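You operate a simulated robot arm through the tools that you are given. There is no shell and no other tool.

Carry out the task below with a simulated two-armed robot. There is one attempt and no reset: what you move stays moved.

Task
Change the clamped can's spray button for the blue one and spray twice.
Fine: Lay the white button on the bench. After the sprays press the white cap on, then free the can and leave it standing in the clamp.

It is judged by the outcome, as a careful person would: the job done as asked, and still so three seconds after it is handed in. It fails if anything else is knocked over, pushed out of place, dropped, spilled or broken. Lids that push on must go on centred and level and be pressed home; caps that screw on are set level and turned clockwise until they are tight.

Robot
Two 7-joint arms with two-finger parallel grippers on one trunk that stands fixed in place. Base frame: the origin is at the foot of the trunk, x ahead of it, y to its left, z up; the work surface is at about z = 88. Units: cm, degrees, N and s.
The left shoulder is at [3.1, 10.1, 123.6], the right one opposite. With the tool pointing down near the work surface each hand reaches from about 10 to 50 cm from the base axis, measured 20 degrees to its own side. Payload 2.4 kg a hand.
The tool frame of a hand sits at the grasp point between the pads (the TCP): z along the fingers, y along the line on which they close. The tips reach 2.4 cm beyond it. The gripper opens to 6.8 cm. The fingers are 1.7 cm wide and 1 cm thick; the gripper's body (4 by 7 cm) begins 4.1 cm behind the TCP.
Orientation is that of the tool frame in the base frame, as a unit quaternion [x, y, z, w]. With the fingers straight down and closing along the base's y, the tool's x points along the base's -x, its y along +y and its z along -z.

Tools
- The arms move only by the tool arm_command. It takes "left_rows", "right_rows" or both (then of equal length, played together; a hand with none holds still); each is a list of rows, each a list of 7 numbers: the turn, a rotation vector about the base's x, y, z in degrees, then the shift along the base's x, y, z in cm, then the finger opening in cm, from 0 to 6.8. In form: [[wx, wy, wz, dx, dy, dz, jaw], ...]. A call has 1 to 20 rows; each row is the pose to reach, as a shift and turn from the pose commanded when the call began. Each row takes 0.2 s and may step no farther than 5 cm and 8.6 degrees from the row before; otherwise, or with a gripper value out of range, the whole call is refused. Where a pose cannot be reached the arm comes as near as it can. A force on the tool above 70 N (or 10 N above the force at the start of the call, whichever is more), or a blocked arm, ends the call early, and 0.2 s more pass. The fingers move at their own pace (about 7.2 cm/s each) and stop on an object; they squeeze with about 27 N. The grip force told is the motor's: it shows also when the fingers shut on nothing. Time passes only in rows, and 0.2 s behind the last, so rows that repeat a pose let the fingers close. It gives the time, the measured TCP pose, the force on the tool (base axes), the opening and the grip force at its end, in the units of the frame above (readings bear some noise), with the torque about the TCP (base axes, N m) and any sound that the robot's microphone picked up, and new pictures: "pictures" is both (left out), scene, wrist or none (wrist: the cameras of the hands that moved).
- Cameras (640 x 400 px; columns grow to the right, rows downward): "scene" is now at [10.69, -3.04, 139.23]; the picture's right is [-0.34, -0.94, 0.00], its down [-0.57, 0.21, -0.79] and it looks along [0.75, -0.27, -0.61] (base axes); focal length 231 px, centre (320, 200). "left" rides on the left gripper at [8.4, -1.1, -7.5] in its tool frame; the picture's right is [0.13, 0.99, 0.00], its down [-0.60, 0.08, -0.79] and it looks along [-0.79, 0.10, 0.61] (tool axes); focal length 251 px, centre (320, 200). "right" rides on the right gripper at [8.4, 1.1, -7.5] in its tool frame; the picture's right is [-0.13, 0.99, 0.00], its down [-0.60, -0.08, -0.79] and it looks along [-0.79, -0.10, 0.61] (tool axes); focal length 251 px, centre (320, 200). There is no depth. A picture from a camera that has moved, and an enlarged one, comes with that camera's place and axes in the base frame and with its lens.
- move_column(by): slides the trunk up (or, below 0, down) by that many cm; the arms and the scene camera ride with it, the base frame stays. It gives what a move gives, with no picture.
- pan_tilt(pan, tilt): turns the head with the scene camera to pan (to the left, within 86 degrees either way) and tilt (down, from -29 to 69), counted from straight ahead of the robot. It gives what a move gives, and a new picture of the scene camera.
- zoom(camera, box): a new picture of the part [left, top, right, bottom] of that camera's present view, enlarged. The clock stands still meanwhile.
- close_job(): hands the job in; it is judged then, once.

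Places have to be worked out from the pictures, the camera data and where the tool is seen. Open the grippers and draw the arms clear of the work before you hand the job in, unless the task says otherwise.

The tools are called after ">>>" as a command line: name --argument value ..., lists and objects as JSON in quotes. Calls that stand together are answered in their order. arm_command: Moves the arms, as the interface text tells. Its arguments: {"type":"object","properties":{"left_rows":{"type":"array","items":{"type":"array","items":{"type":"number"}}},"right_rows":{"type":"array","items":{"type":"array","items":{"type":"number"}}},"pictures":{"type":"string","enum":["both","scene","wrist","none"]}},"required":[]} The other tools are called the same way: move_column (by) slides the trunk up or down; pan_tilt (pan, tilt) turns the head that bears the scene camera; zoom (camera, box) takes an enlarged picture of a part of a camera's view; close_job () hands the job in.

At the start:

```text
clock: 0.0
left_eef_pos: [37.21, 5.57, 125.21]
left_tcp_rot: [0.0, 1.0, 0.0, -0.001]
left_contact_force: [0.4, 0.6, -0.6]
left_moment: [0.01, 0.01, 0.02]
left_opening: 6.78
left_grip_force: 0.0
right_eef_pos: [33.77, -25.18, 123.91]
right_tcp_rot: [0.0, 1.0, 0.0, 0.001]
right_contact_force: [0.0, 0.3, 0.2]
right_moment: [0.0, -0.04, 0.06]
right_opening: 6.79
right_grip_force: 0.1
trunk travel left (down, up): [-45.0, 40.0]
head pan, tilt: [-19.7, 37.6]
```

scene: 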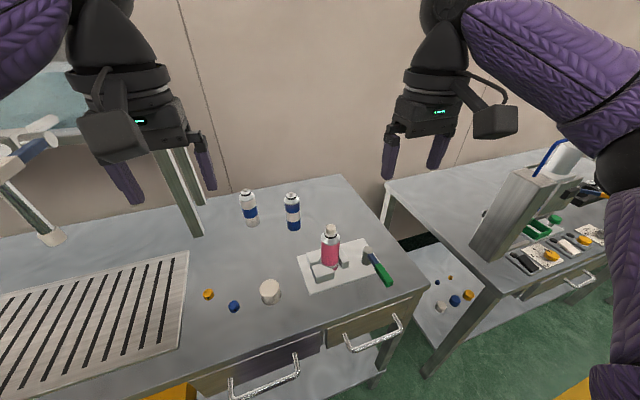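
right: 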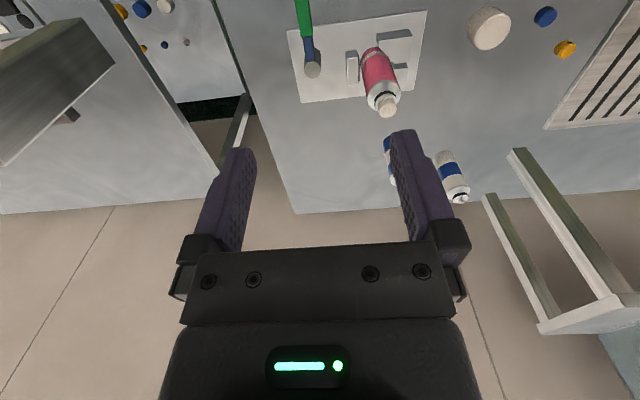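
left: 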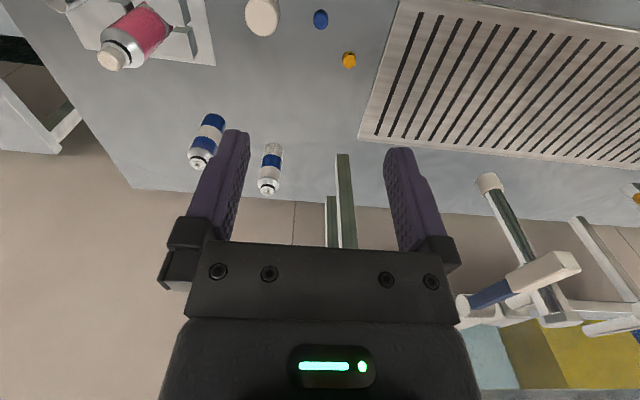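

I start by looking closely at the clamp, the can, and the buttons in the scene camera's view.

>>> zoom --camera "scene" --box '[280, 200, 420, 310]'

>>> zoom --camera "scene" --box '[180, 170, 340, 330]'

>>> zoom --camera "right" --box '[270, 0, 450, 130]'

>>> zoom --camera "left" --box '[50, 0, 250, 120]'

```text
3.64 times, centred on (350, 255) of scene
camera zoom: at [10.69, -3.04, 139.23], right [-0.34, -0.94, 0.0], down [-0.57, 0.21, -0.79], along [0.75, -0.27, -0.61], focal length 841 px, centre (211, 0)
```

zoom: 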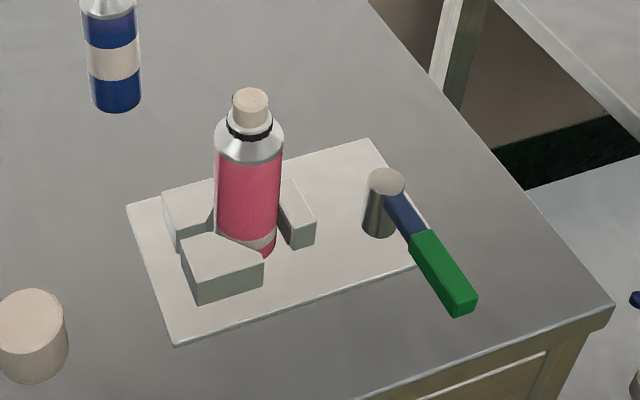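

```text
2.50 times, centred on (260, 250) of scene
camera zoom: at [10.69, -3.04, 139.23], right [-0.34, -0.94, 0.0], down [-0.57, 0.21, -0.79], along [0.75, -0.27, -0.61], focal length 578 px, centre (470, 75)
```

zoom: 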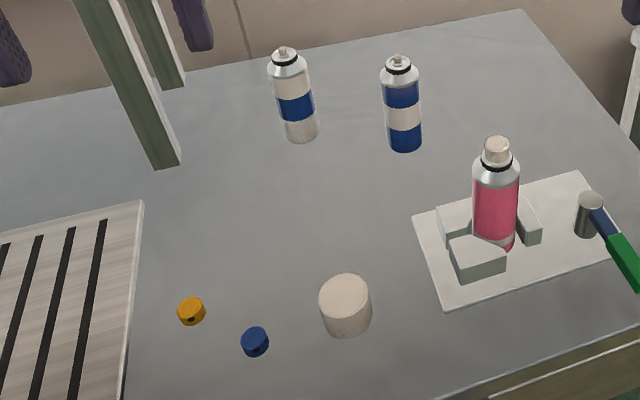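

```text
3.08 times, centred on (360, 65) of right
camera zoom: at [25.22, -23.89, 131.43], right [0.13, 0.99, 0.0], down [0.6, -0.08, 0.79], along [0.79, -0.1, -0.61], focal length 774 px, centre (197, 615)
```

zoom: 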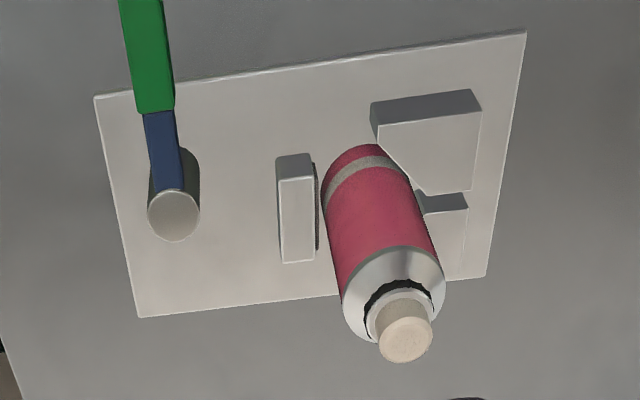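

```text
3.20 times, centred on (150, 60) of left
camera zoom: at [28.83, 4.37, 132.75], right [-0.13, 0.99, 0.0], down [0.6, 0.08, 0.79], along [0.79, 0.1, -0.61], focal length 805 px, centre (864, 648)
```

zoom: 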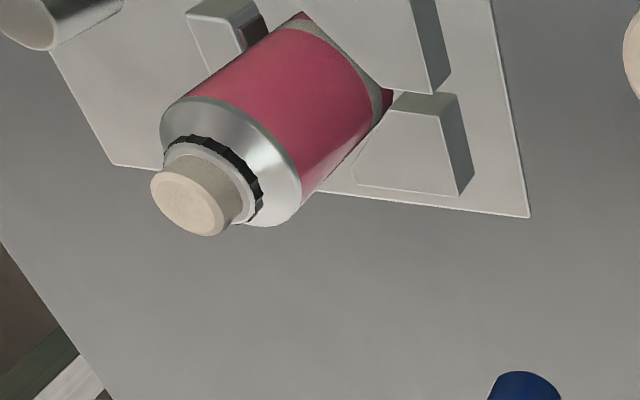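

The white button's top triangulates from the three views to about [44.7, -17.6, 103.4]. The blue button lies near [42, 6] and the white cap near [42, -2]. I bring the open right hand above the clamped can to refine these.

>>> arm_command --right_rows '[[0, 0, 0, 0, 2, -2, 6.8], [0, 0, 0, 1.5, 4.5, -4, 6.8], [0, 0, 0, 4, 7.0, -6, 6.8], [0, 0, 0, 7, 7.5, -8, 6.8], [0, 0, 0, 9.5, 7.58, -10, 6.8], [0, 0, 0, 10.9, 7.58, -12, 6.8], [0, 0, 0, 10.9, 7.58, -12, 6.8]]' --pictures "both"

```text
clock: 1.6
left_eef_pos: [37.24, 5.62, 125.05]
left_tcp_rot: [0.0, 1.0, 0.0, -0.002]
left_contact_force: [0.3, -0.8, -0.6]
left_moment: [0.0, -0.01, 0.02]
left_opening: 6.79
left_grip_force: 0.1
right_eef_pos: [44.56, -17.63, 112.02]
right_tcp_rot: [0.0, 1.0, -0.001, 0.0]
right_contact_force: [-0.2, 0.1, -0.1]
right_moment: [-0.03, -0.03, 0.01]
right_opening: 6.8
right_grip_force: 0.0
trunk travel left (down, up): [-45.0, 40.0]
head pan, tilt: [-19.7, 37.6]
camera scene: at [10.68, -3.04, 139.23], right [-0.34, -0.94, 0.0], down [-0.57, 0.21, -0.79], along [0.75, -0.27, -0.61], focal length 231 px, centre (320, 200)
camera right: at [36.09, -16.4, 119.49], right [0.13, 0.99, 0.0], down [0.6, -0.08, 0.79], along [0.79, -0.1, -0.61], focal length 251 px, centre (320, 200)
```

scene: 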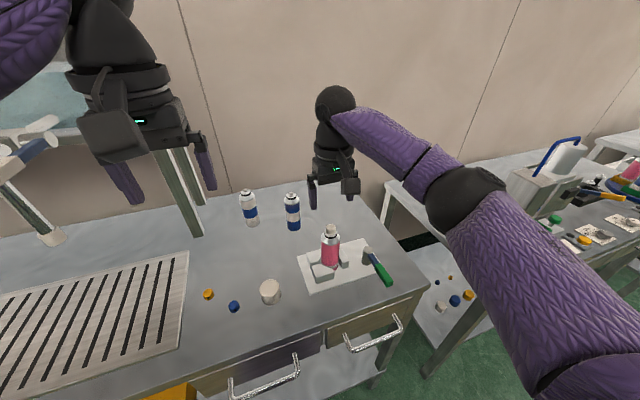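
right: 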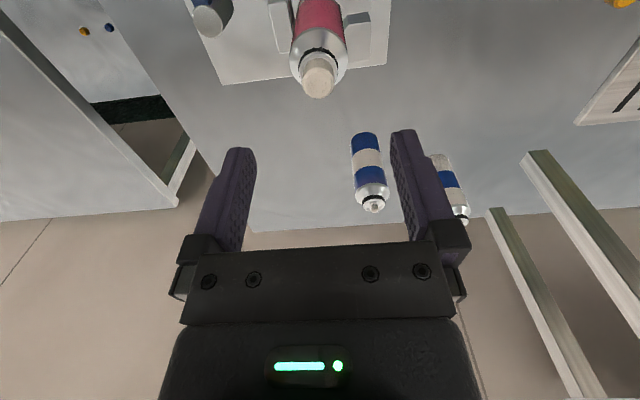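

The hand is over the can; I zoom the wrist and scene views to measure the button's size and place.

>>> zoom --camera "right" --box '[250, 0, 390, 110]'

>>> zoom --camera "scene" --box '[290, 150, 390, 290]'

```text
3.64 times, centred on (320, 55) of right
camera zoom: at [36.09, -16.4, 119.49], right [0.13, 0.99, 0.0], down [0.6, -0.08, 0.79], along [0.79, -0.1, -0.61], focal length 914 px, centre (320, 727)
```

zoom: 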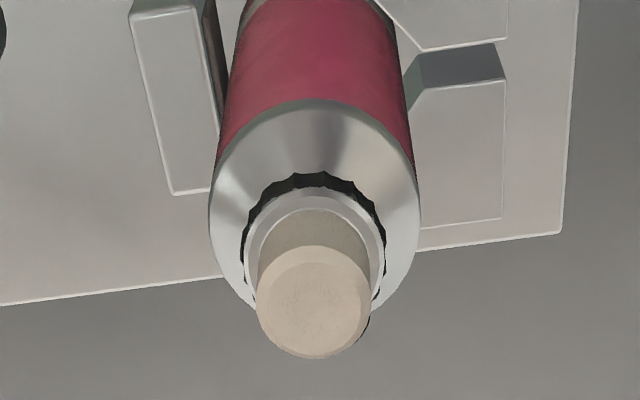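

```text
2.86 times, centred on (340, 220) of scene
camera zoom: at [10.68, -3.04, 139.23], right [-0.34, -0.94, 0.0], down [-0.57, 0.21, -0.79], along [0.75, -0.27, -0.61], focal length 661 px, centre (263, 143)
```

zoom: 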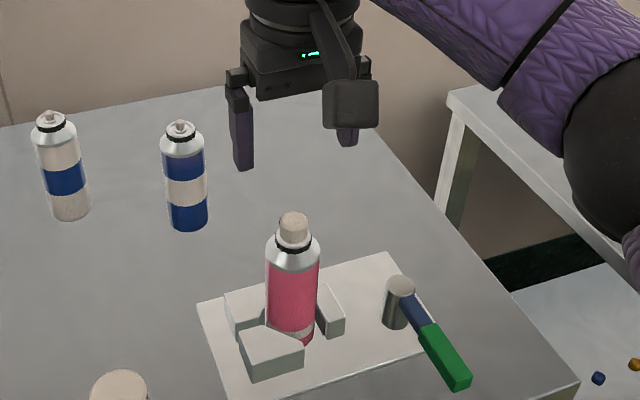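

From this closer view the white button's top is at about [44.4, -17.6, 103.4]. It is about 2.0 cm across, with 1.4 cm standing above the valve ring. I go down with a narrowed opening and grip it just above the ring.

>>> arm_command --right_rows '[[0, 0, 0, -0.1, 0, -2, 4], [0, 0, 0, -0.15, 0, -4, 4], [0, 0, 0, -0.15, 0, -5.5, 4], [0, 0, 0, -0.15, 0, -6.5, 4], [0, 0, 0, -0.15, 0, -7.2, 4], [0, 0, 0, -0.15, 0, -7.2, 4]]' --pictures "both"

```text
clock: 3.0
left_eef_pos: [37.25, 5.47, 125.18]
left_tcp_rot: [-0.001, 1.0, 0.0, -0.001]
left_contact_force: [-1.2, -0.3, -0.9]
left_moment: [0.03, 0.02, -0.02]
left_opening: 6.82
left_grip_force: 0.0
right_eef_pos: [44.44, -17.44, 104.65]
right_tcp_rot: [0.0, 1.0, 0.0, 0.001]
right_contact_force: [0.2, 1.0, 0.0]
right_moment: [0.02, 0.01, -0.01]
right_opening: 4.02
right_grip_force: 0.0
trunk travel left (down, up): [-45.0, 40.0]
head pan, tilt: [-19.7, 37.6]
camera scene: at [10.69, -3.04, 139.23], right [-0.34, -0.94, 0.0], down [-0.57, 0.21, -0.79], along [0.75, -0.27, -0.61], focal length 231 px, centre (320, 200)
camera right: at [35.96, -16.19, 112.28], right [0.13, 0.99, 0.0], down [0.6, -0.08, 0.79], along [0.79, -0.1, -0.61], focal length 251 px, centre (320, 200)
```

scene: 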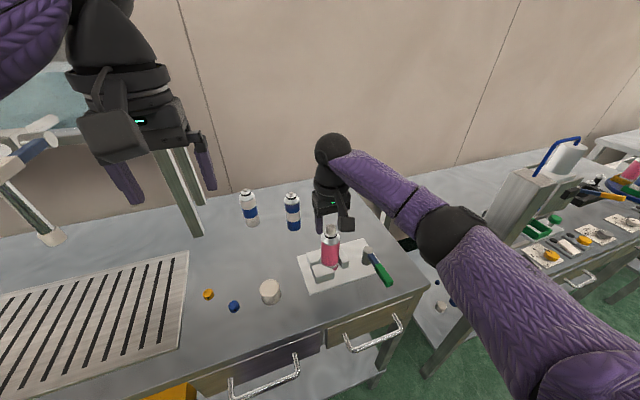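
right: 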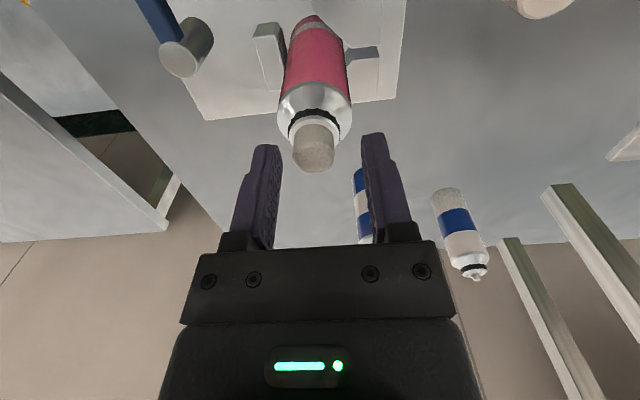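

>>> zoom --camera "right" --box '[230, 90, 410, 210]'

>>> zoom --camera "scene" --box '[295, 190, 365, 240]'

```text
3.33 times, centred on (320, 150) of right
camera zoom: at [35.96, -16.19, 112.28], right [0.13, 0.99, 0.0], down [0.6, -0.08, 0.79], along [0.79, -0.1, -0.61], focal length 838 px, centre (320, 367)
```

zoom: 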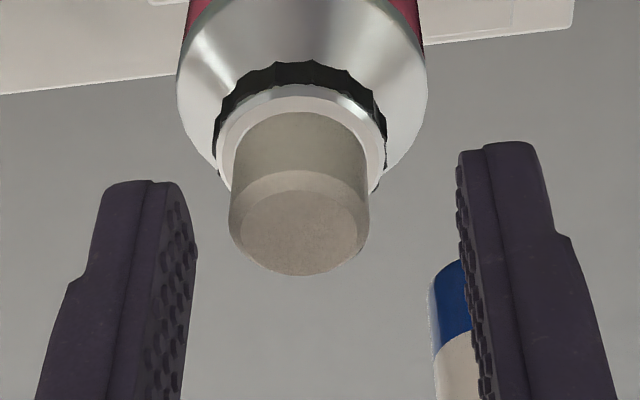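

```text
8.00 times, centred on (330, 215) of scene
camera zoom: at [10.69, -3.04, 139.23], right [-0.34, -0.94, 0.0], down [-0.57, 0.21, -0.79], along [0.75, -0.27, -0.61], focal length 1850 px, centre (240, 80)
```

zoom: 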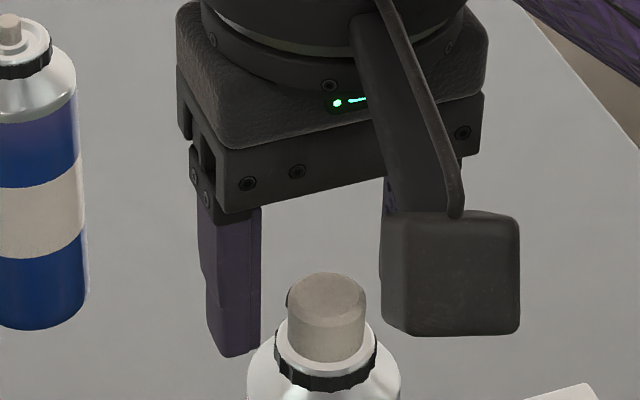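

The fingers straddle the button with the tips just above the ring. I shift slightly to centre on it, then close and look before pulling.

>>> arm_command --right_rows '[[0, 0, 0, 0, -0.1, -0.1, 4], [0, 0, 0, 0, -0.1, -0.1, 2.6], [0, 0, 0, 0, -0.1, -0.1, 1.8], [0, 0, 0, 0, -0.1, -0.1, 1.2], [0, 0, 0, 0, -0.1, -0.1, 1.0], [0, 0, 0, 0, -0.1, -0.1, 1.0]]' --pictures "both"

>>> zoom --camera "right" --box '[230, 90, 410, 210]'

>>> zoom --camera "scene" --box '[295, 190, 365, 240]'

```text
clock: 4.4
left_eef_pos: [37.27, 5.45, 125.18]
left_tcp_rot: [0.0, 1.0, 0.0, -0.002]
left_contact_force: [-0.3, -0.3, 1.0]
left_moment: [-0.01, 0.02, -0.03]
left_opening: 6.76
left_grip_force: 0.0
right_eef_pos: [44.5, -17.67, 104.61]
right_tcp_rot: [0.0, 1.0, 0.0, 0.0]
right_contact_force: [0.6, -6.6, 3.6]
right_moment: [-0.19, -0.04, -0.01]
right_opening: 1.72
right_grip_force: 27.1
trunk travel left (down, up): [-45.0, 40.0]
head pan, tilt: [-19.7, 37.6]
camera scene: at [10.68, -3.15, 139.23], right [-0.34, -0.94, 0.0], down [-0.57, 0.21, -0.79], along [0.75, -0.27, -0.61], focal length 231 px, centre (320, 200)
camera right: at [35.92, -16.43, 112.14], right [0.13, 0.99, 0.0], down [0.6, -0.08, 0.79], along [0.79, -0.1, -0.61], focal length 251 px, centre (320, 200)
```

scene: 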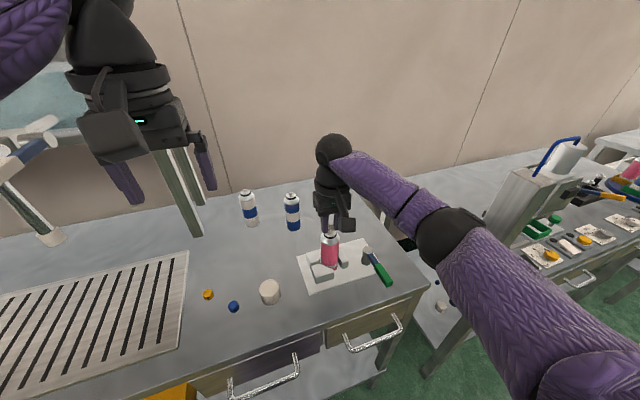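
right: 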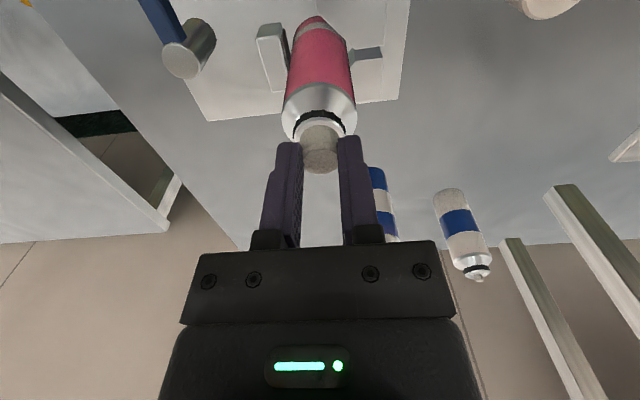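

```text
3.33 times, centred on (320, 150) of right
camera zoom: at [35.92, -16.43, 112.14], right [0.13, 0.99, 0.0], down [0.6, -0.08, 0.79], along [0.79, -0.1, -0.61], focal length 838 px, centre (320, 367)
```

zoom: 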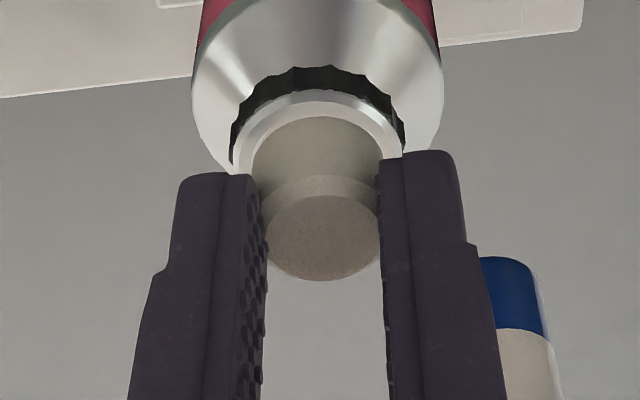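

```text
8.00 times, centred on (330, 215) of scene
camera zoom: at [10.68, -3.15, 139.23], right [-0.34, -0.94, 0.0], down [-0.57, 0.21, -0.79], along [0.75, -0.27, -0.61], focal length 1850 px, centre (240, 80)
```

zoom: 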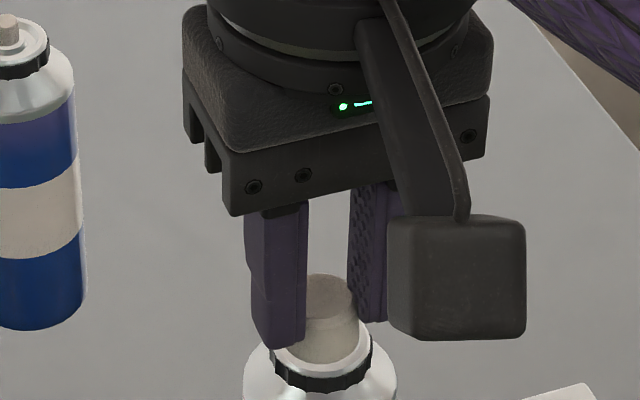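

The grip reads 27 N at 1.72 cm, so the fingers hold the button. I pull straight up.

>>> arm_command --right_rows '[[0, 0, 0, 0, 0, 0.3, 1.0], [0, 0, 0, 0, 0, 0.7, 1.0], [0, 0, 0, 0, 0, 1.2, 1.0], [0, 0, 0, 0, 0, 2.0, 1.0], [0, 0, 0, 0, 0, 3.0, 1.0], [0, 0, 0, 0, 0, 4.0, 1.0]]' --pictures "both"

>>> zoom --camera "right" --box '[230, 70, 410, 210]'

>>> zoom --camera "scene" --box '[295, 180, 365, 250]'

```text
clock: 5.8
left_eef_pos: [37.23, 5.54, 125.24]
left_tcp_rot: [0.0, 1.0, 0.001, -0.001]
left_contact_force: [0.5, 0.4, 0.7]
left_moment: [-0.01, -0.04, 0.0]
left_opening: 6.78
left_grip_force: 0.0
right_eef_pos: [44.43, -17.64, 108.63]
right_tcp_rot: [0.0, 1.0, -0.001, 0.001]
right_contact_force: [0.2, 0.1, -0.4]
right_moment: [0.01, -0.02, -0.02]
right_opening: 1.71
right_grip_force: 26.8
trunk travel left (down, up): [-45.0, 40.0]
head pan, tilt: [-19.7, 37.6]
camera scene: at [10.69, -3.03, 139.23], right [-0.34, -0.94, 0.0], down [-0.57, 0.21, -0.79], along [0.75, -0.27, -0.61], focal length 231 px, centre (320, 200)
camera right: at [35.98, -16.3, 116.16], right [0.13, 0.99, 0.0], down [0.6, -0.08, 0.79], along [0.79, -0.1, -0.61], focal length 251 px, centre (320, 200)
```

scene: 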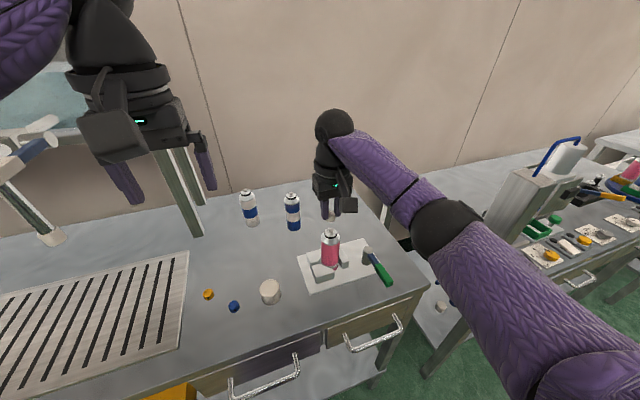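
right: 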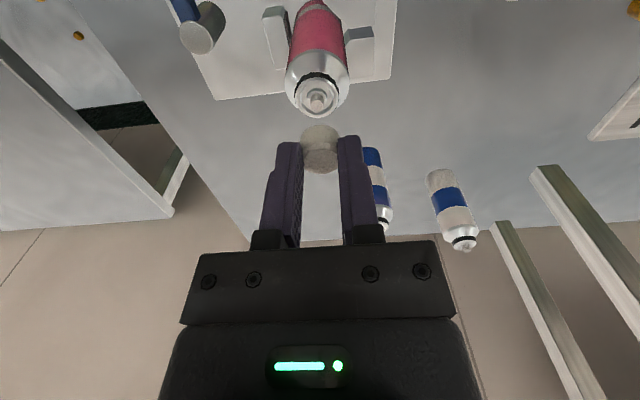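

```text
2.86 times, centred on (320, 140) of right
camera zoom: at [35.98, -16.3, 116.16], right [0.13, 0.99, 0.0], down [0.6, -0.08, 0.79], along [0.79, -0.1, -0.61], focal length 718 px, centre (320, 371)
```

zoom: 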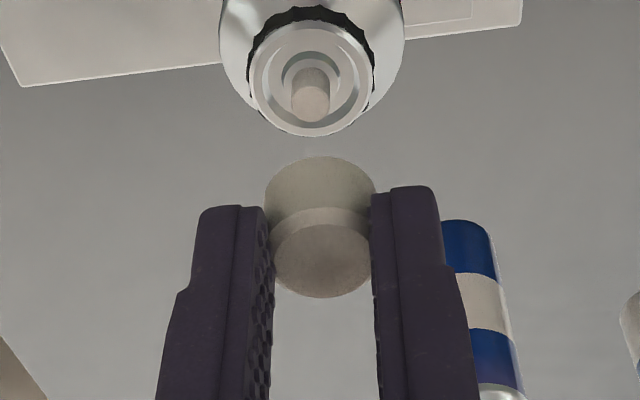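

```text
5.71 times, centred on (330, 215) of scene
camera zoom: at [10.69, -3.03, 139.23], right [-0.34, -0.94, 0.0], down [-0.57, 0.21, -0.79], along [0.75, -0.27, -0.61], focal length 1321 px, centre (263, 114)
```

zoom: 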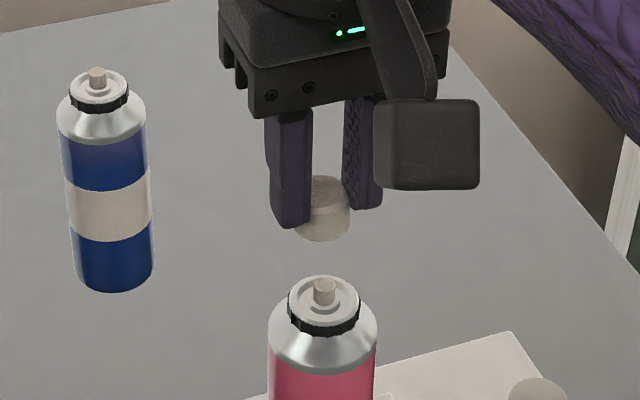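

The white button is out, held between the fingertips, and the valve stem stands bare at about [44.6, -17.7, 102.3]. I carry the button to a free spot on the bench near [35.5, -8].

>>> arm_command --right_rows '[[0, 0, 0, -1.5, 1.5, 0, 1.0], [0, 0, 0, -4, 4, 0, 1.0], [0, 0, 0, -6.5, 7, -1.5, 1.0], [0, 0, 0, -8.5, 9.2, -4.5, 1.0], [0, 0, 0, -8.9, 9.6, -8.0, 1.0], [0, 0, 0, -8.9, 9.6, -11.5, 1.0], [0, 0, 0, -8.9, 9.6, -14, 1.0], [0, 0, 0, -8.9, 9.6, -15.5, 1.0], [0, 0, 0, -8.9, 9.6, -15.5, 1.0]]' --pictures "both"

>>> zoom --camera "scene" --box '[220, 220, 400, 340]'

```text
clock: 7.8
left_eef_pos: [37.26, 5.52, 125.21]
left_tcp_rot: [0.0, 1.0, -0.001, -0.001]
left_contact_force: [0.0, -0.8, 0.4]
left_moment: [0.01, 0.04, -0.01]
left_opening: 6.81
left_grip_force: 0.0
right_eef_pos: [35.67, -8.08, 93.19]
right_tcp_rot: [-0.001, 1.0, -0.001, 0.0]
right_contact_force: [-0.8, 0.3, -0.2]
right_moment: [-0.02, -0.01, 0.01]
right_opening: 1.74
right_grip_force: 26.7
trunk travel left (down, up): [-45.0, 40.0]
head pan, tilt: [-19.7, 37.6]
camera scene: at [10.69, -3.03, 139.23], right [-0.34, -0.94, 0.0], down [-0.57, 0.21, -0.79], along [0.75, -0.27, -0.61], focal length 231 px, centre (320, 200)
camera right: at [27.06, -6.91, 100.67], right [0.13, 0.99, 0.0], down [0.6, -0.08, 0.79], along [0.79, -0.1, -0.61], focal length 251 px, centre (320, 200)
```

scene: 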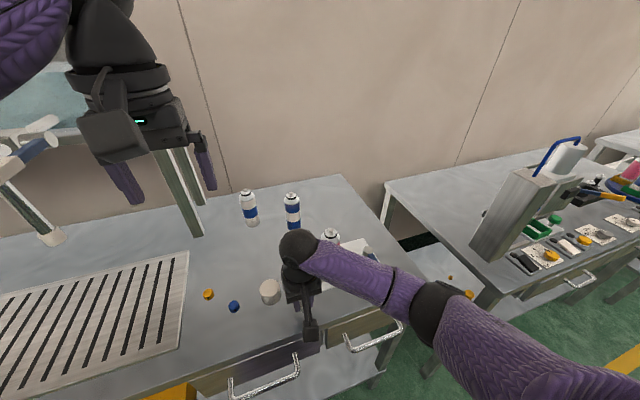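
right: 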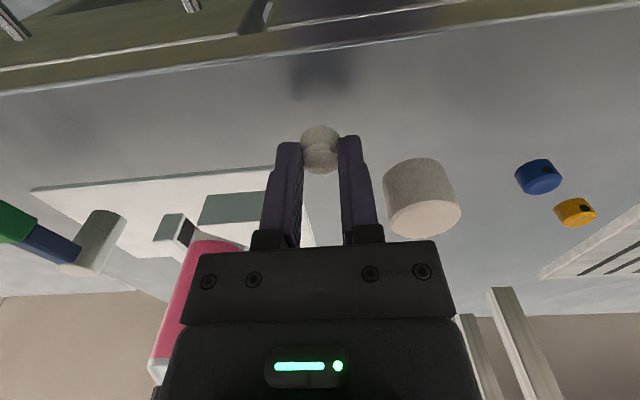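

```text
3.33 times, centred on (310, 280) of scene
camera zoom: at [10.69, -3.03, 139.23], right [-0.34, -0.94, 0.0], down [-0.57, 0.21, -0.79], along [0.75, -0.27, -0.61], focal length 771 px, centre (353, -67)
```

zoom: 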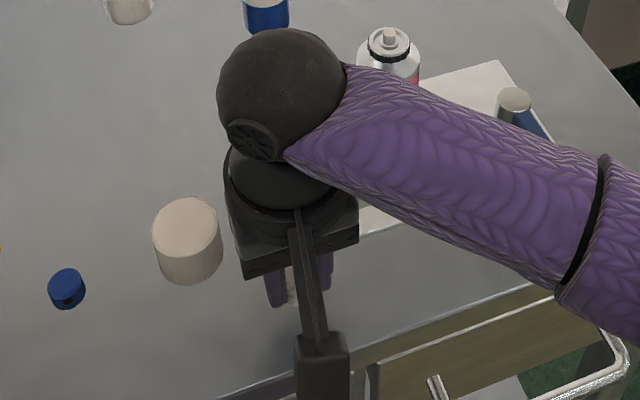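

The button hangs about 2 cm above the bench. I lower slowly until it touches.

>>> arm_command --right_rows '[[0, 0, 0, 0, 0, -0.8, 1.0], [0, 0, 0, 0, 0, -1.4, 1.0], [0, 0, 0, 0, 0, -1.7, 1.0], [0, 0, 0, 0, 0, -1.9, 1.0], [0, 0, 0, 0, 0, -1.9, 1.0]]' --pictures "wrist"

>>> zoom --camera "right" --box '[250, 80, 390, 190]'

```text
clock: 9.0
left_eef_pos: [37.2, 5.46, 125.26]
left_tcp_rot: [0.0, 1.0, 0.0, 0.0]
left_contact_force: [-0.2, 0.0, 0.5]
left_moment: [0.0, -0.04, 0.03]
left_opening: 6.79
left_grip_force: 0.0
right_eef_pos: [35.53, -8.05, 91.44]
right_tcp_rot: [0.0, 1.0, -0.001, 0.001]
right_contact_force: [1.5, -3.8, 25.5]
right_moment: [-0.1, -0.12, -0.02]
right_opening: 1.73
right_grip_force: 27.3
trunk travel left (down, up): [-45.0, 40.0]
head pan, tilt: [-19.7, 37.6]
camera right: at [27.02, -6.82, 98.84], right [0.13, 0.99, 0.0], down [0.6, -0.08, 0.8], along [0.79, -0.1, -0.61], focal length 251 px, centre (320, 200)
```

right: 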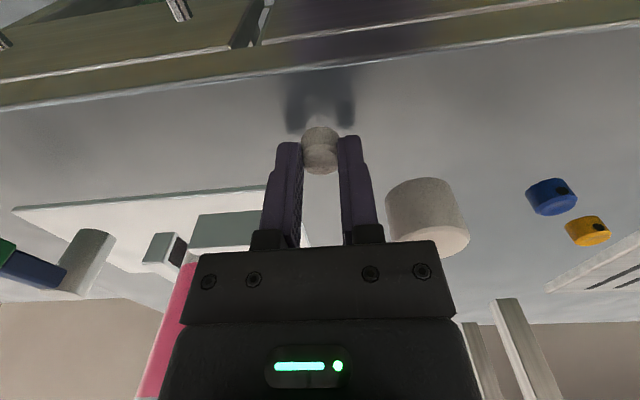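

```text
3.64 times, centred on (320, 135) of right
camera zoom: at [27.02, -6.82, 98.84], right [0.13, 0.99, 0.0], down [0.6, -0.08, 0.8], along [0.79, -0.1, -0.61], focal length 914 px, centre (320, 436)
```

zoom: 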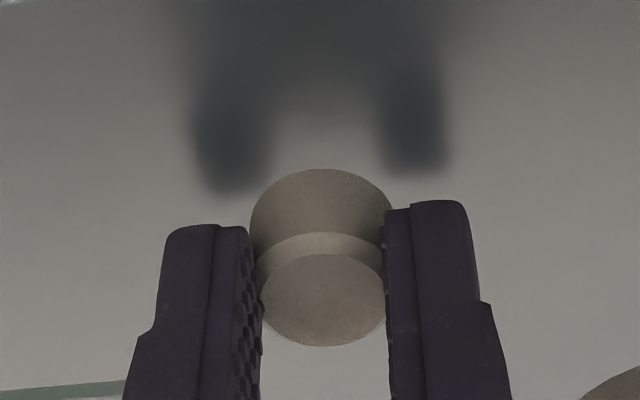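

The button stands on the bench (25 N of contact at TCP z 91.4). I ease the load, open, and rise clear.

>>> arm_command --right_rows '[[0, 0, 0, 0, 0, 0.15, 1.0], [0, 0, 0, 0, 0, 0.15, 2.5], [0, 0, 0, 0, 0, 0.15, 3.6], [0, 0, 0, 0, 0, 0.15, 3.6], [0, 0, 0, 0, 0, 1.5, 3.6], [0, 0, 0, 0, 0, 4, 3.6], [0, 0, 0, 0, 0, 8, 3.6], [0, 0, 0, 0, 0, 12, 3.6]]' --pictures "both"

>>> zoom --camera "right" --box '[250, 0, 640, 200]'

>>> zoom --camera "scene" --box '[190, 240, 340, 340]'

```text
clock: 10.8
left_eef_pos: [37.24, 5.58, 125.17]
left_tcp_rot: [0.0, 1.0, 0.0, -0.001]
left_contact_force: [-0.2, -0.6, -0.4]
left_moment: [-0.02, 0.0, -0.02]
left_opening: 6.78
left_grip_force: 0.2
right_eef_pos: [35.39, -8.27, 103.71]
right_tcp_rot: [0.0, 1.0, -0.001, 0.0]
right_contact_force: [-0.1, -0.4, -0.2]
right_moment: [-0.01, -0.01, 0.0]
right_opening: 3.61
right_grip_force: 0.1
trunk travel left (down, up): [-45.0, 40.0]
head pan, tilt: [-19.7, 37.6]
camera scene: at [10.68, -3.03, 139.23], right [-0.34, -0.94, 0.0], down [-0.57, 0.21, -0.79], along [0.75, -0.27, -0.61], focal length 231 px, centre (320, 200)
camera right: at [26.8, -6.92, 111.2], right [0.13, 0.99, 0.0], down [0.6, -0.08, 0.79], along [0.79, -0.1, -0.61], focal length 251 px, centre (320, 200)
```

scene: 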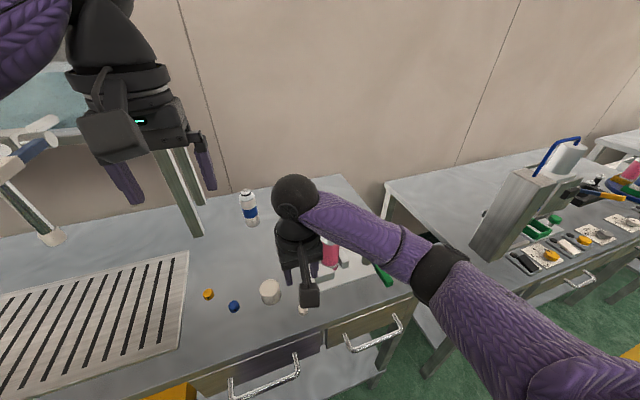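
right: 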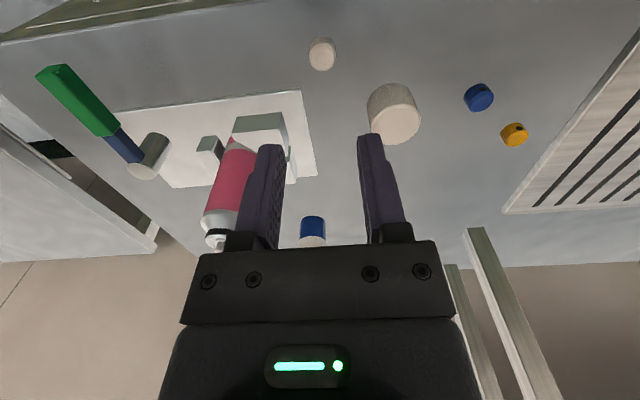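

```text
1.64 times, centred on (445, 100) of right
camera zoom: at [26.8, -6.92, 111.2], right [0.13, 0.99, 0.0], down [0.6, -0.08, 0.79], along [0.79, -0.1, -0.61], focal length 413 px, centre (115, 364)
```

zoom: 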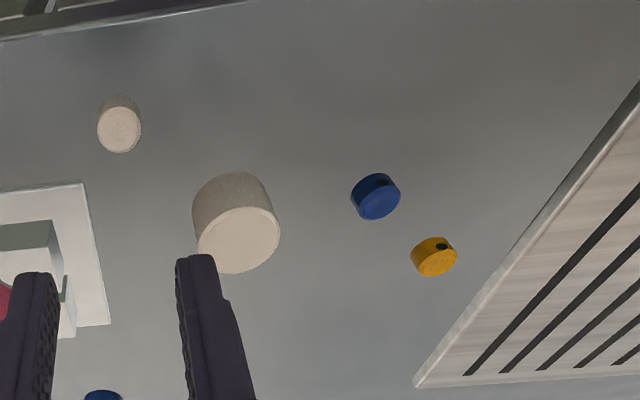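

```text
4.00 times, centred on (265, 290) of scene
camera zoom: at [10.68, -3.03, 139.23], right [-0.34, -0.94, 0.0], down [-0.57, 0.21, -0.79], along [0.75, -0.27, -0.61], focal length 925 px, centre (540, -160)
```

zoom: 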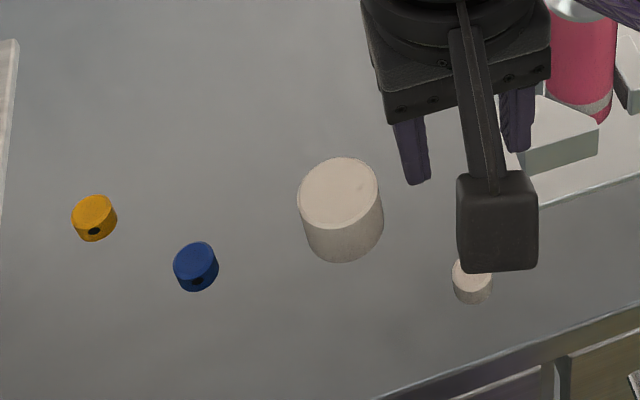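

The white button now stands upright on the bench near [35.7, -8]. I enlarge the views of the blue button to find its size and where its nozzle points.

>>> zoom --camera "scene" --box '[195, 280, 259, 320]'

>>> zoom --camera "left" --box '[230, 0, 390, 100]'

>>> zoom --camera "right" --box '[448, 67, 544, 157]'

```text
10.00 times, centred on (227, 300) of scene
camera zoom: at [10.68, -3.03, 139.23], right [-0.34, -0.94, 0.0], down [-0.57, 0.21, -0.79], along [0.75, -0.27, -0.61], focal length 2312 px, centre (1250, -800)
```

zoom: 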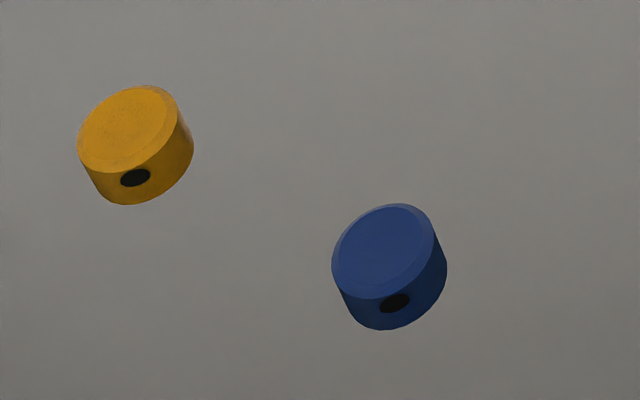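

```text
4.00 times, centred on (310, 50) of left
camera zoom: at [28.83, 4.38, 132.76], right [-0.13, 0.99, 0.0], down [0.6, 0.08, 0.79], along [0.79, 0.1, -0.61], focal length 1006 px, centre (360, 800)
```

zoom: 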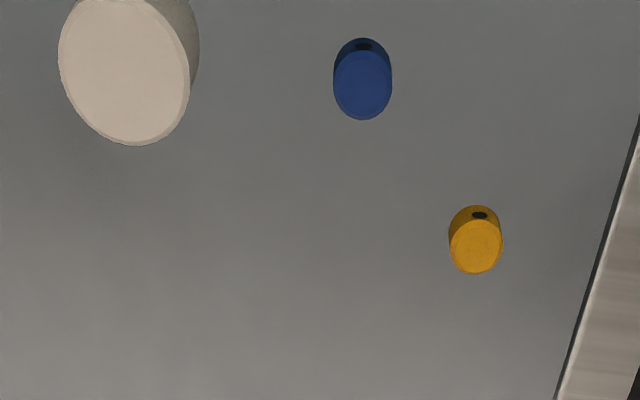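

```text
4.44 times, centred on (496, 112) of right
camera zoom: at [26.8, -6.92, 111.2], right [0.13, 0.99, 0.0], down [0.6, -0.08, 0.79], along [0.79, -0.1, -0.61], focal length 1118 px, centre (-462, 591)
```

zoom: 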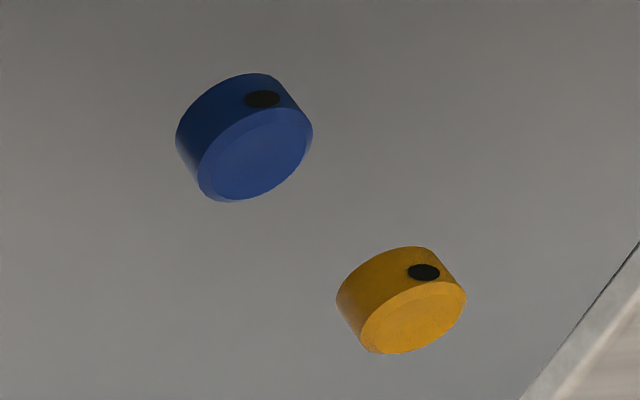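

The blue button is centred near [41.9, 6.25], about 2.1 cm wide and 1.4 cm tall, with its nozzle facing -x toward the robot. The left hand hovers right above it, so I move that hand out to the left before the right hand comes over.

>>> arm_command --left_rows '[[0, 0, 0, -1, 2, 0, 6.8], [0, 0, 0, -2.5, 5, 0, 6.8], [0, 0, 0, -4, 8.5, 0, 6.8], [0, 0, 0, -6, 12, 0, 6.8], [0, 0, 0, -8, 15, 0, 6.8], [0, 0, 0, -9, 17, 0, 6.8], [0, 0, 0, -9, 17, 0, 6.8]]' --pictures "both"

```text
clock: 12.4
left_eef_pos: [28.01, 22.68, 125.19]
left_tcp_rot: [0.0, 1.0, 0.0, -0.001]
left_contact_force: [-0.3, 0.1, -1.5]
left_moment: [0.01, 0.01, 0.01]
left_opening: 6.81
left_grip_force: 0.1
right_eef_pos: [35.33, -8.19, 103.73]
right_tcp_rot: [-0.001, 1.0, -0.001, 0.0]
right_contact_force: [0.5, -0.1, 0.2]
right_moment: [0.0, 0.0, 0.02]
right_opening: 3.59
right_grip_force: 0.0
trunk travel left (down, up): [-45.0, 40.0]
head pan, tilt: [-19.7, 37.6]
camera scene: at [10.69, -3.03, 139.23], right [-0.34, -0.94, 0.0], down [-0.57, 0.21, -0.79], along [0.75, -0.27, -0.61], focal length 231 px, centre (320, 200)
camera left: at [19.63, 21.43, 132.85], right [-0.13, 0.99, 0.0], down [0.6, 0.08, 0.79], along [0.79, 0.1, -0.61], focal length 251 px, centre (320, 200)
```

scene: 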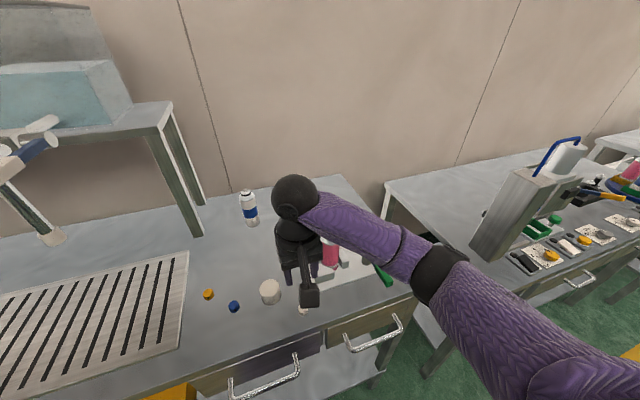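
left: 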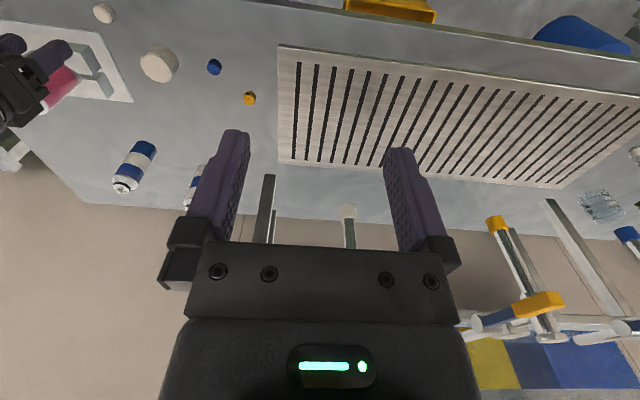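

The left hand is clear. I bring the right hand above the blue button, turning it -45 degrees about the vertical on the way. I will turn it the other way at the can, so the nozzle ends up pointing away from the robot.

>>> arm_command --right_rows '[[0, 0, -7.5, 1, 2, 0, 4.2], [0, 0, -15, 2, 4.5, 0, 4.2], [0, 0, -22.5, 3, 7.5, 0, 4.2], [0, 0, -30, 4.5, 10.5, 0, 4.2], [0, 0, -37.5, 6, 13, -1, 4.2], [0, 0, -45, 6.55, 14.45, -3, 4.2], [0, 0, -45, 6.55, 14.45, -5, 4.2], [0, 0, -45, 6.55, 14.45, -5, 4.2]]' --pictures "both"

>>> zoom --camera "right" --box '[220, 50, 420, 200]'

>>> zoom --camera "scene" --box '[190, 230, 290, 320]'

```text
clock: 14.2
left_eef_pos: [28.03, 22.61, 125.34]
left_tcp_rot: [0.0, 1.0, 0.0, -0.001]
left_contact_force: [0.6, 0.0, -0.1]
left_moment: [0.01, 0.02, 0.02]
left_opening: 6.81
left_grip_force: 0.0
right_eef_pos: [42.23, 6.31, 98.24]
right_tcp_rot: [0.383, 0.924, -0.001, -0.001]
right_contact_force: [-0.1, -0.3, -0.6]
right_moment: [-0.01, 0.01, 0.03]
right_opening: 4.2
right_grip_force: 0.0
trunk travel left (down, up): [-45.0, 40.0]
head pan, tilt: [-19.7, 37.6]
camera scene: at [10.68, -3.01, 139.23], right [-0.34, -0.94, 0.0], down [-0.57, 0.21, -0.79], along [0.75, -0.27, -0.61], focal length 231 px, centre (320, 200)
camera right: at [36.72, 13.21, 105.76], right [0.79, 0.61, 0.0], down [0.37, -0.48, 0.79], along [0.48, -0.63, -0.61], focal length 251 px, centre (320, 200)
```

scene: 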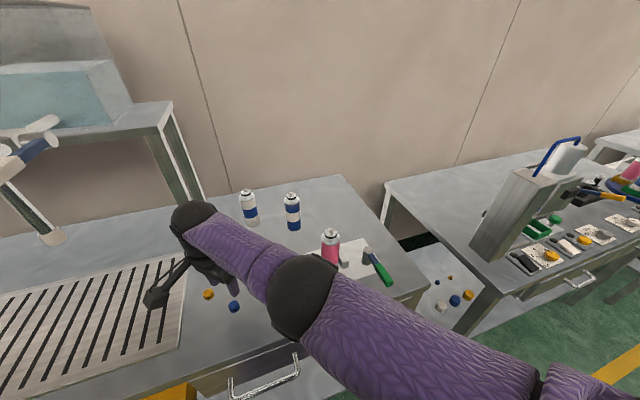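
right: 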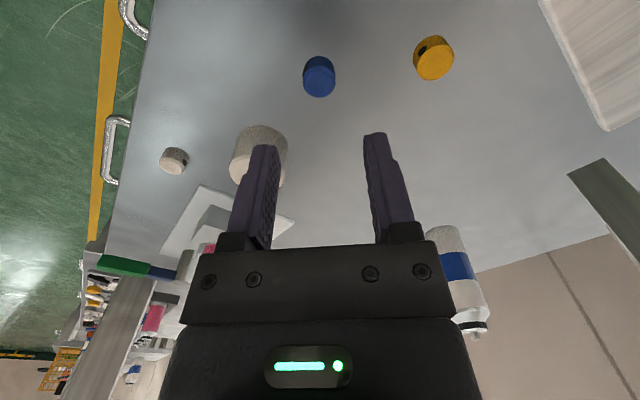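

```text
2.67 times, centred on (320, 125) of right
camera zoom: at [36.72, 13.21, 105.76], right [0.79, 0.61, 0.0], down [0.37, -0.48, 0.79], along [0.48, -0.63, -0.61], focal length 670 px, centre (320, 400)
```

zoom: 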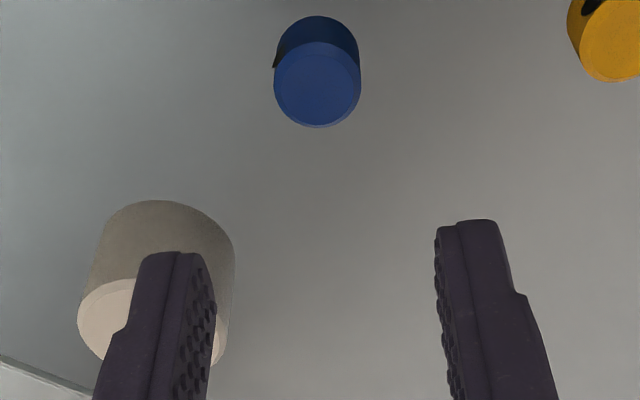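

```text
4.44 times, centred on (240, 275) of scene
camera zoom: at [10.68, -3.01, 139.23], right [-0.34, -0.94, 0.0], down [-0.57, 0.21, -0.79], along [0.75, -0.27, -0.61], focal length 1028 px, centre (676, -133)
```

zoom: 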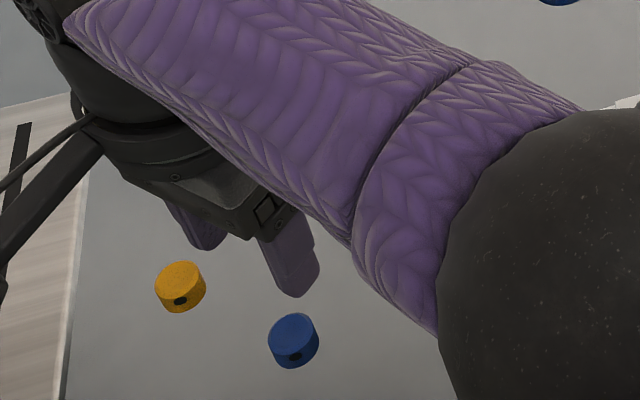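

The wrist picture puts the blue button within about 0.1 cm of directly below the TCP. I go straight down with the opening at 4.2 until the tips are about 0.8 cm above the bench, then close.

>>> arm_command --right_rows '[[0, 0, 0, -0.1, 0.05, -2, 4.2], [0, 0, 0, -0.1, 0.05, -4, 4.2], [0, 0, 0, -0.1, 0.05, -5.5, 4.2], [0, 0, 0, -0.1, 0.05, -6.5, 4.2], [0, 0, 0, -0.1, 0.05, -6.9, 4.2], [0, 0, 0, -0.1, 0.05, -6.9, 4.2]]' --pictures "both"

>>> zoom --camera "right" --box '[230, 90, 410, 210]'

```text
clock: 15.6
left_eef_pos: [27.99, 22.7, 125.3]
left_tcp_rot: [0.001, 1.0, 0.0, 0.0]
left_contact_force: [-0.3, -0.1, 0.2]
left_moment: [0.01, -0.02, 0.01]
left_opening: 6.8
left_grip_force: 0.2
right_eef_pos: [41.03, 5.58, 91.9]
right_tcp_rot: [0.382, 0.924, 0.0, 0.001]
right_contact_force: [1.0, 0.9, 8.8]
right_moment: [0.11, -0.19, -0.01]
right_opening: 4.33
right_grip_force: 0.4
right hand out of reach, approached as far as the arm can: row 2, 3, 4, 5, 6
trunk travel left (down, up): [-45.0, 40.0]
head pan, tilt: [-19.7, 37.6]
camera scene: at [10.65, -3.01, 139.25], right [-0.34, -0.94, 0.0], down [-0.57, 0.21, -0.79], along [0.75, -0.27, -0.61], focal length 231 px, centre (320, 200)
camera right: at [35.62, 12.53, 99.42], right [0.79, 0.61, 0.0], down [0.37, -0.48, 0.79], along [0.48, -0.63, -0.61], focal length 251 px, centre (320, 200)
```

scene: 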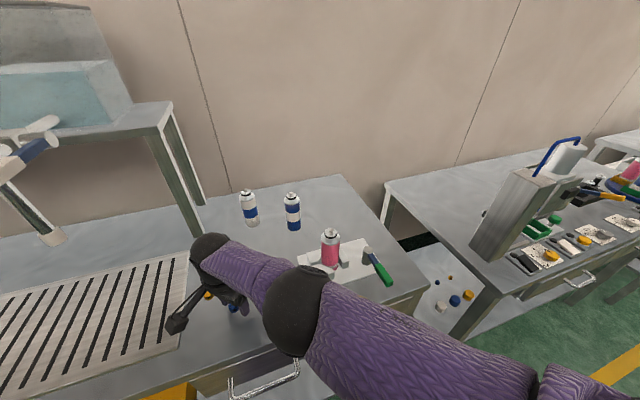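
right: 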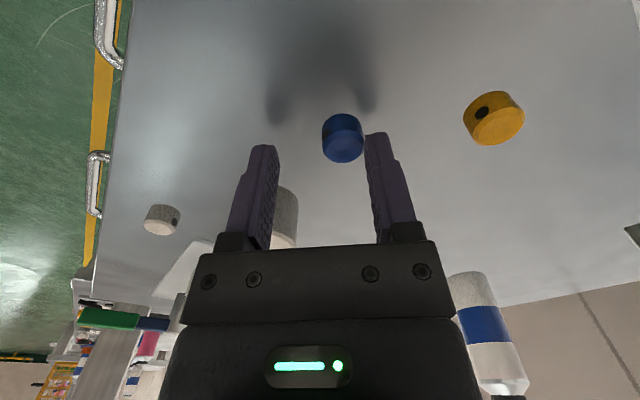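

```text
3.33 times, centred on (320, 150) of right
camera zoom: at [35.62, 12.53, 99.42], right [0.79, 0.61, 0.0], down [0.37, -0.48, 0.79], along [0.48, -0.63, -0.61], focal length 838 px, centre (320, 367)
```

zoom: 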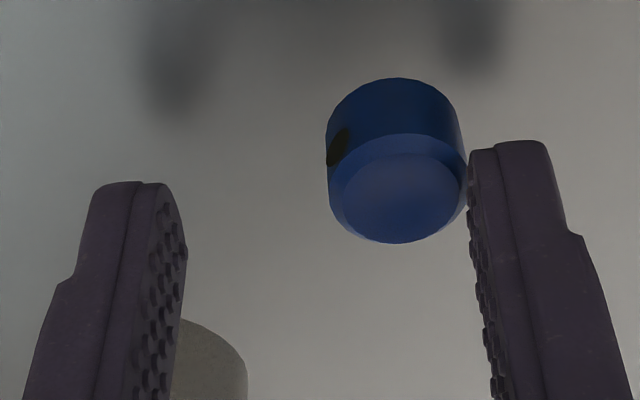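

The arm ran out of reach at this yaw: it stopped at [41.0, 5.6, 91.9], with one finger beside the button. I rise again without sideways motion and turn back to yaw 0, where the reach should be better.

>>> arm_command --right_rows '[[0, 0, 0, -1.0, -0.8, 1.5, 4.2], [0, 0, 0, -0.8, -0.6, 4, 4.2], [0, 0, 0, 0, 0, 7, 4.2], [0, 0, 8, 0, 0, 7, 4.2], [0, 0, 16, 0, 0, 7, 4.2], [0, 0, 24, 0, 0, 7, 4.2], [0, 0, 32, 0, 0, 7, 4.2], [0, 0, 40, 0, 0, 7, 4.2], [0, 0, 45, 0, 0, 7, 4.2], [0, 0, 45, 0, 0, 7, 4.2]]' --pictures "both"

>>> zoom --camera "right" --box '[220, 50, 420, 200]'

>>> zoom --camera "scene" --box '[195, 280, 259, 320]'

```text
clock: 17.8
left_eef_pos: [27.97, 22.59, 125.24]
left_tcp_rot: [0.0, 1.0, 0.0, -0.001]
left_contact_force: [0.6, 0.8, -0.8]
left_moment: [-0.03, 0.0, 0.0]
left_opening: 6.8
left_grip_force: 0.1
right_eef_pos: [41.04, 5.66, 98.95]
right_tcp_rot: [0.0, 1.0, -0.001, 0.0]
right_contact_force: [-0.2, 0.2, -0.7]
right_moment: [-0.04, -0.02, 0.01]
right_opening: 4.19
right_grip_force: 0.0
trunk travel left (down, up): [-45.0, 40.0]
head pan, tilt: [-19.7, 37.6]
camera scene: at [10.68, -3.01, 139.23], right [-0.34, -0.94, 0.0], down [-0.57, 0.21, -0.79], along [0.75, -0.27, -0.61], focal length 231 px, centre (320, 200)
camera right: at [32.38, 6.97, 106.42], right [0.13, 0.99, 0.0], down [0.6, -0.08, 0.79], along [0.79, -0.1, -0.61], focal length 251 px, centre (320, 200)
```

scene: 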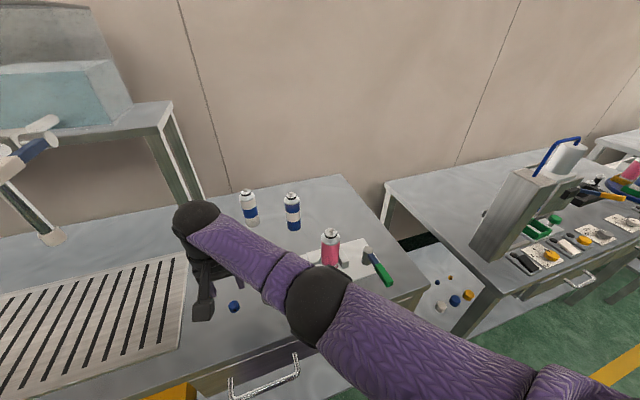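
right: 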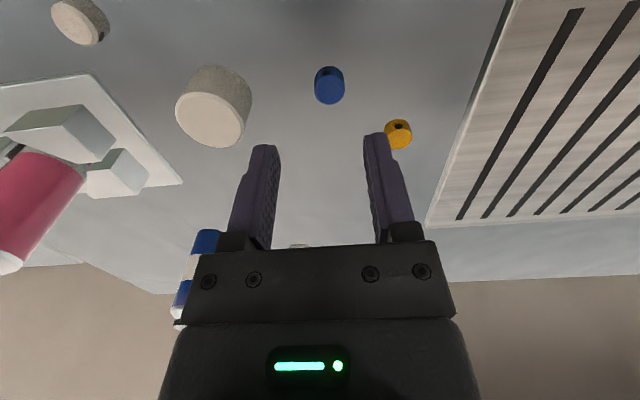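

```text
2.67 times, centred on (320, 125) of right
camera zoom: at [32.38, 6.97, 106.42], right [0.13, 0.99, 0.0], down [0.6, -0.08, 0.79], along [0.79, -0.1, -0.61], focal length 670 px, centre (320, 400)
```

zoom: 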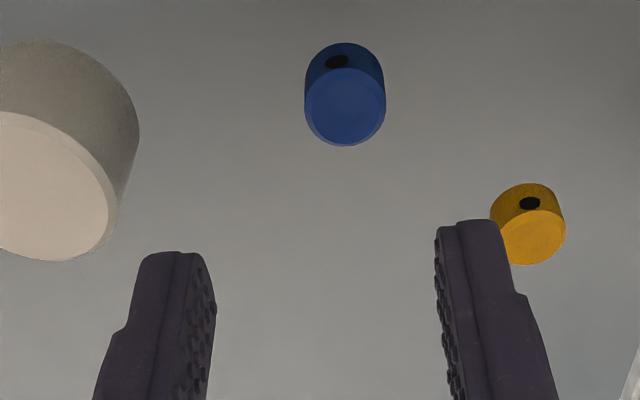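

```text
10.00 times, centred on (227, 300) of scene
camera zoom: at [10.68, -3.01, 139.23], right [-0.34, -0.94, 0.0], down [-0.57, 0.21, -0.79], along [0.75, -0.27, -0.61], focal length 2312 px, centre (1250, -800)
```

zoom: 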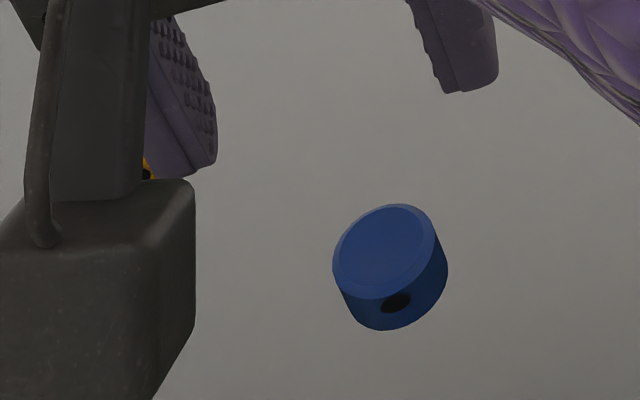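

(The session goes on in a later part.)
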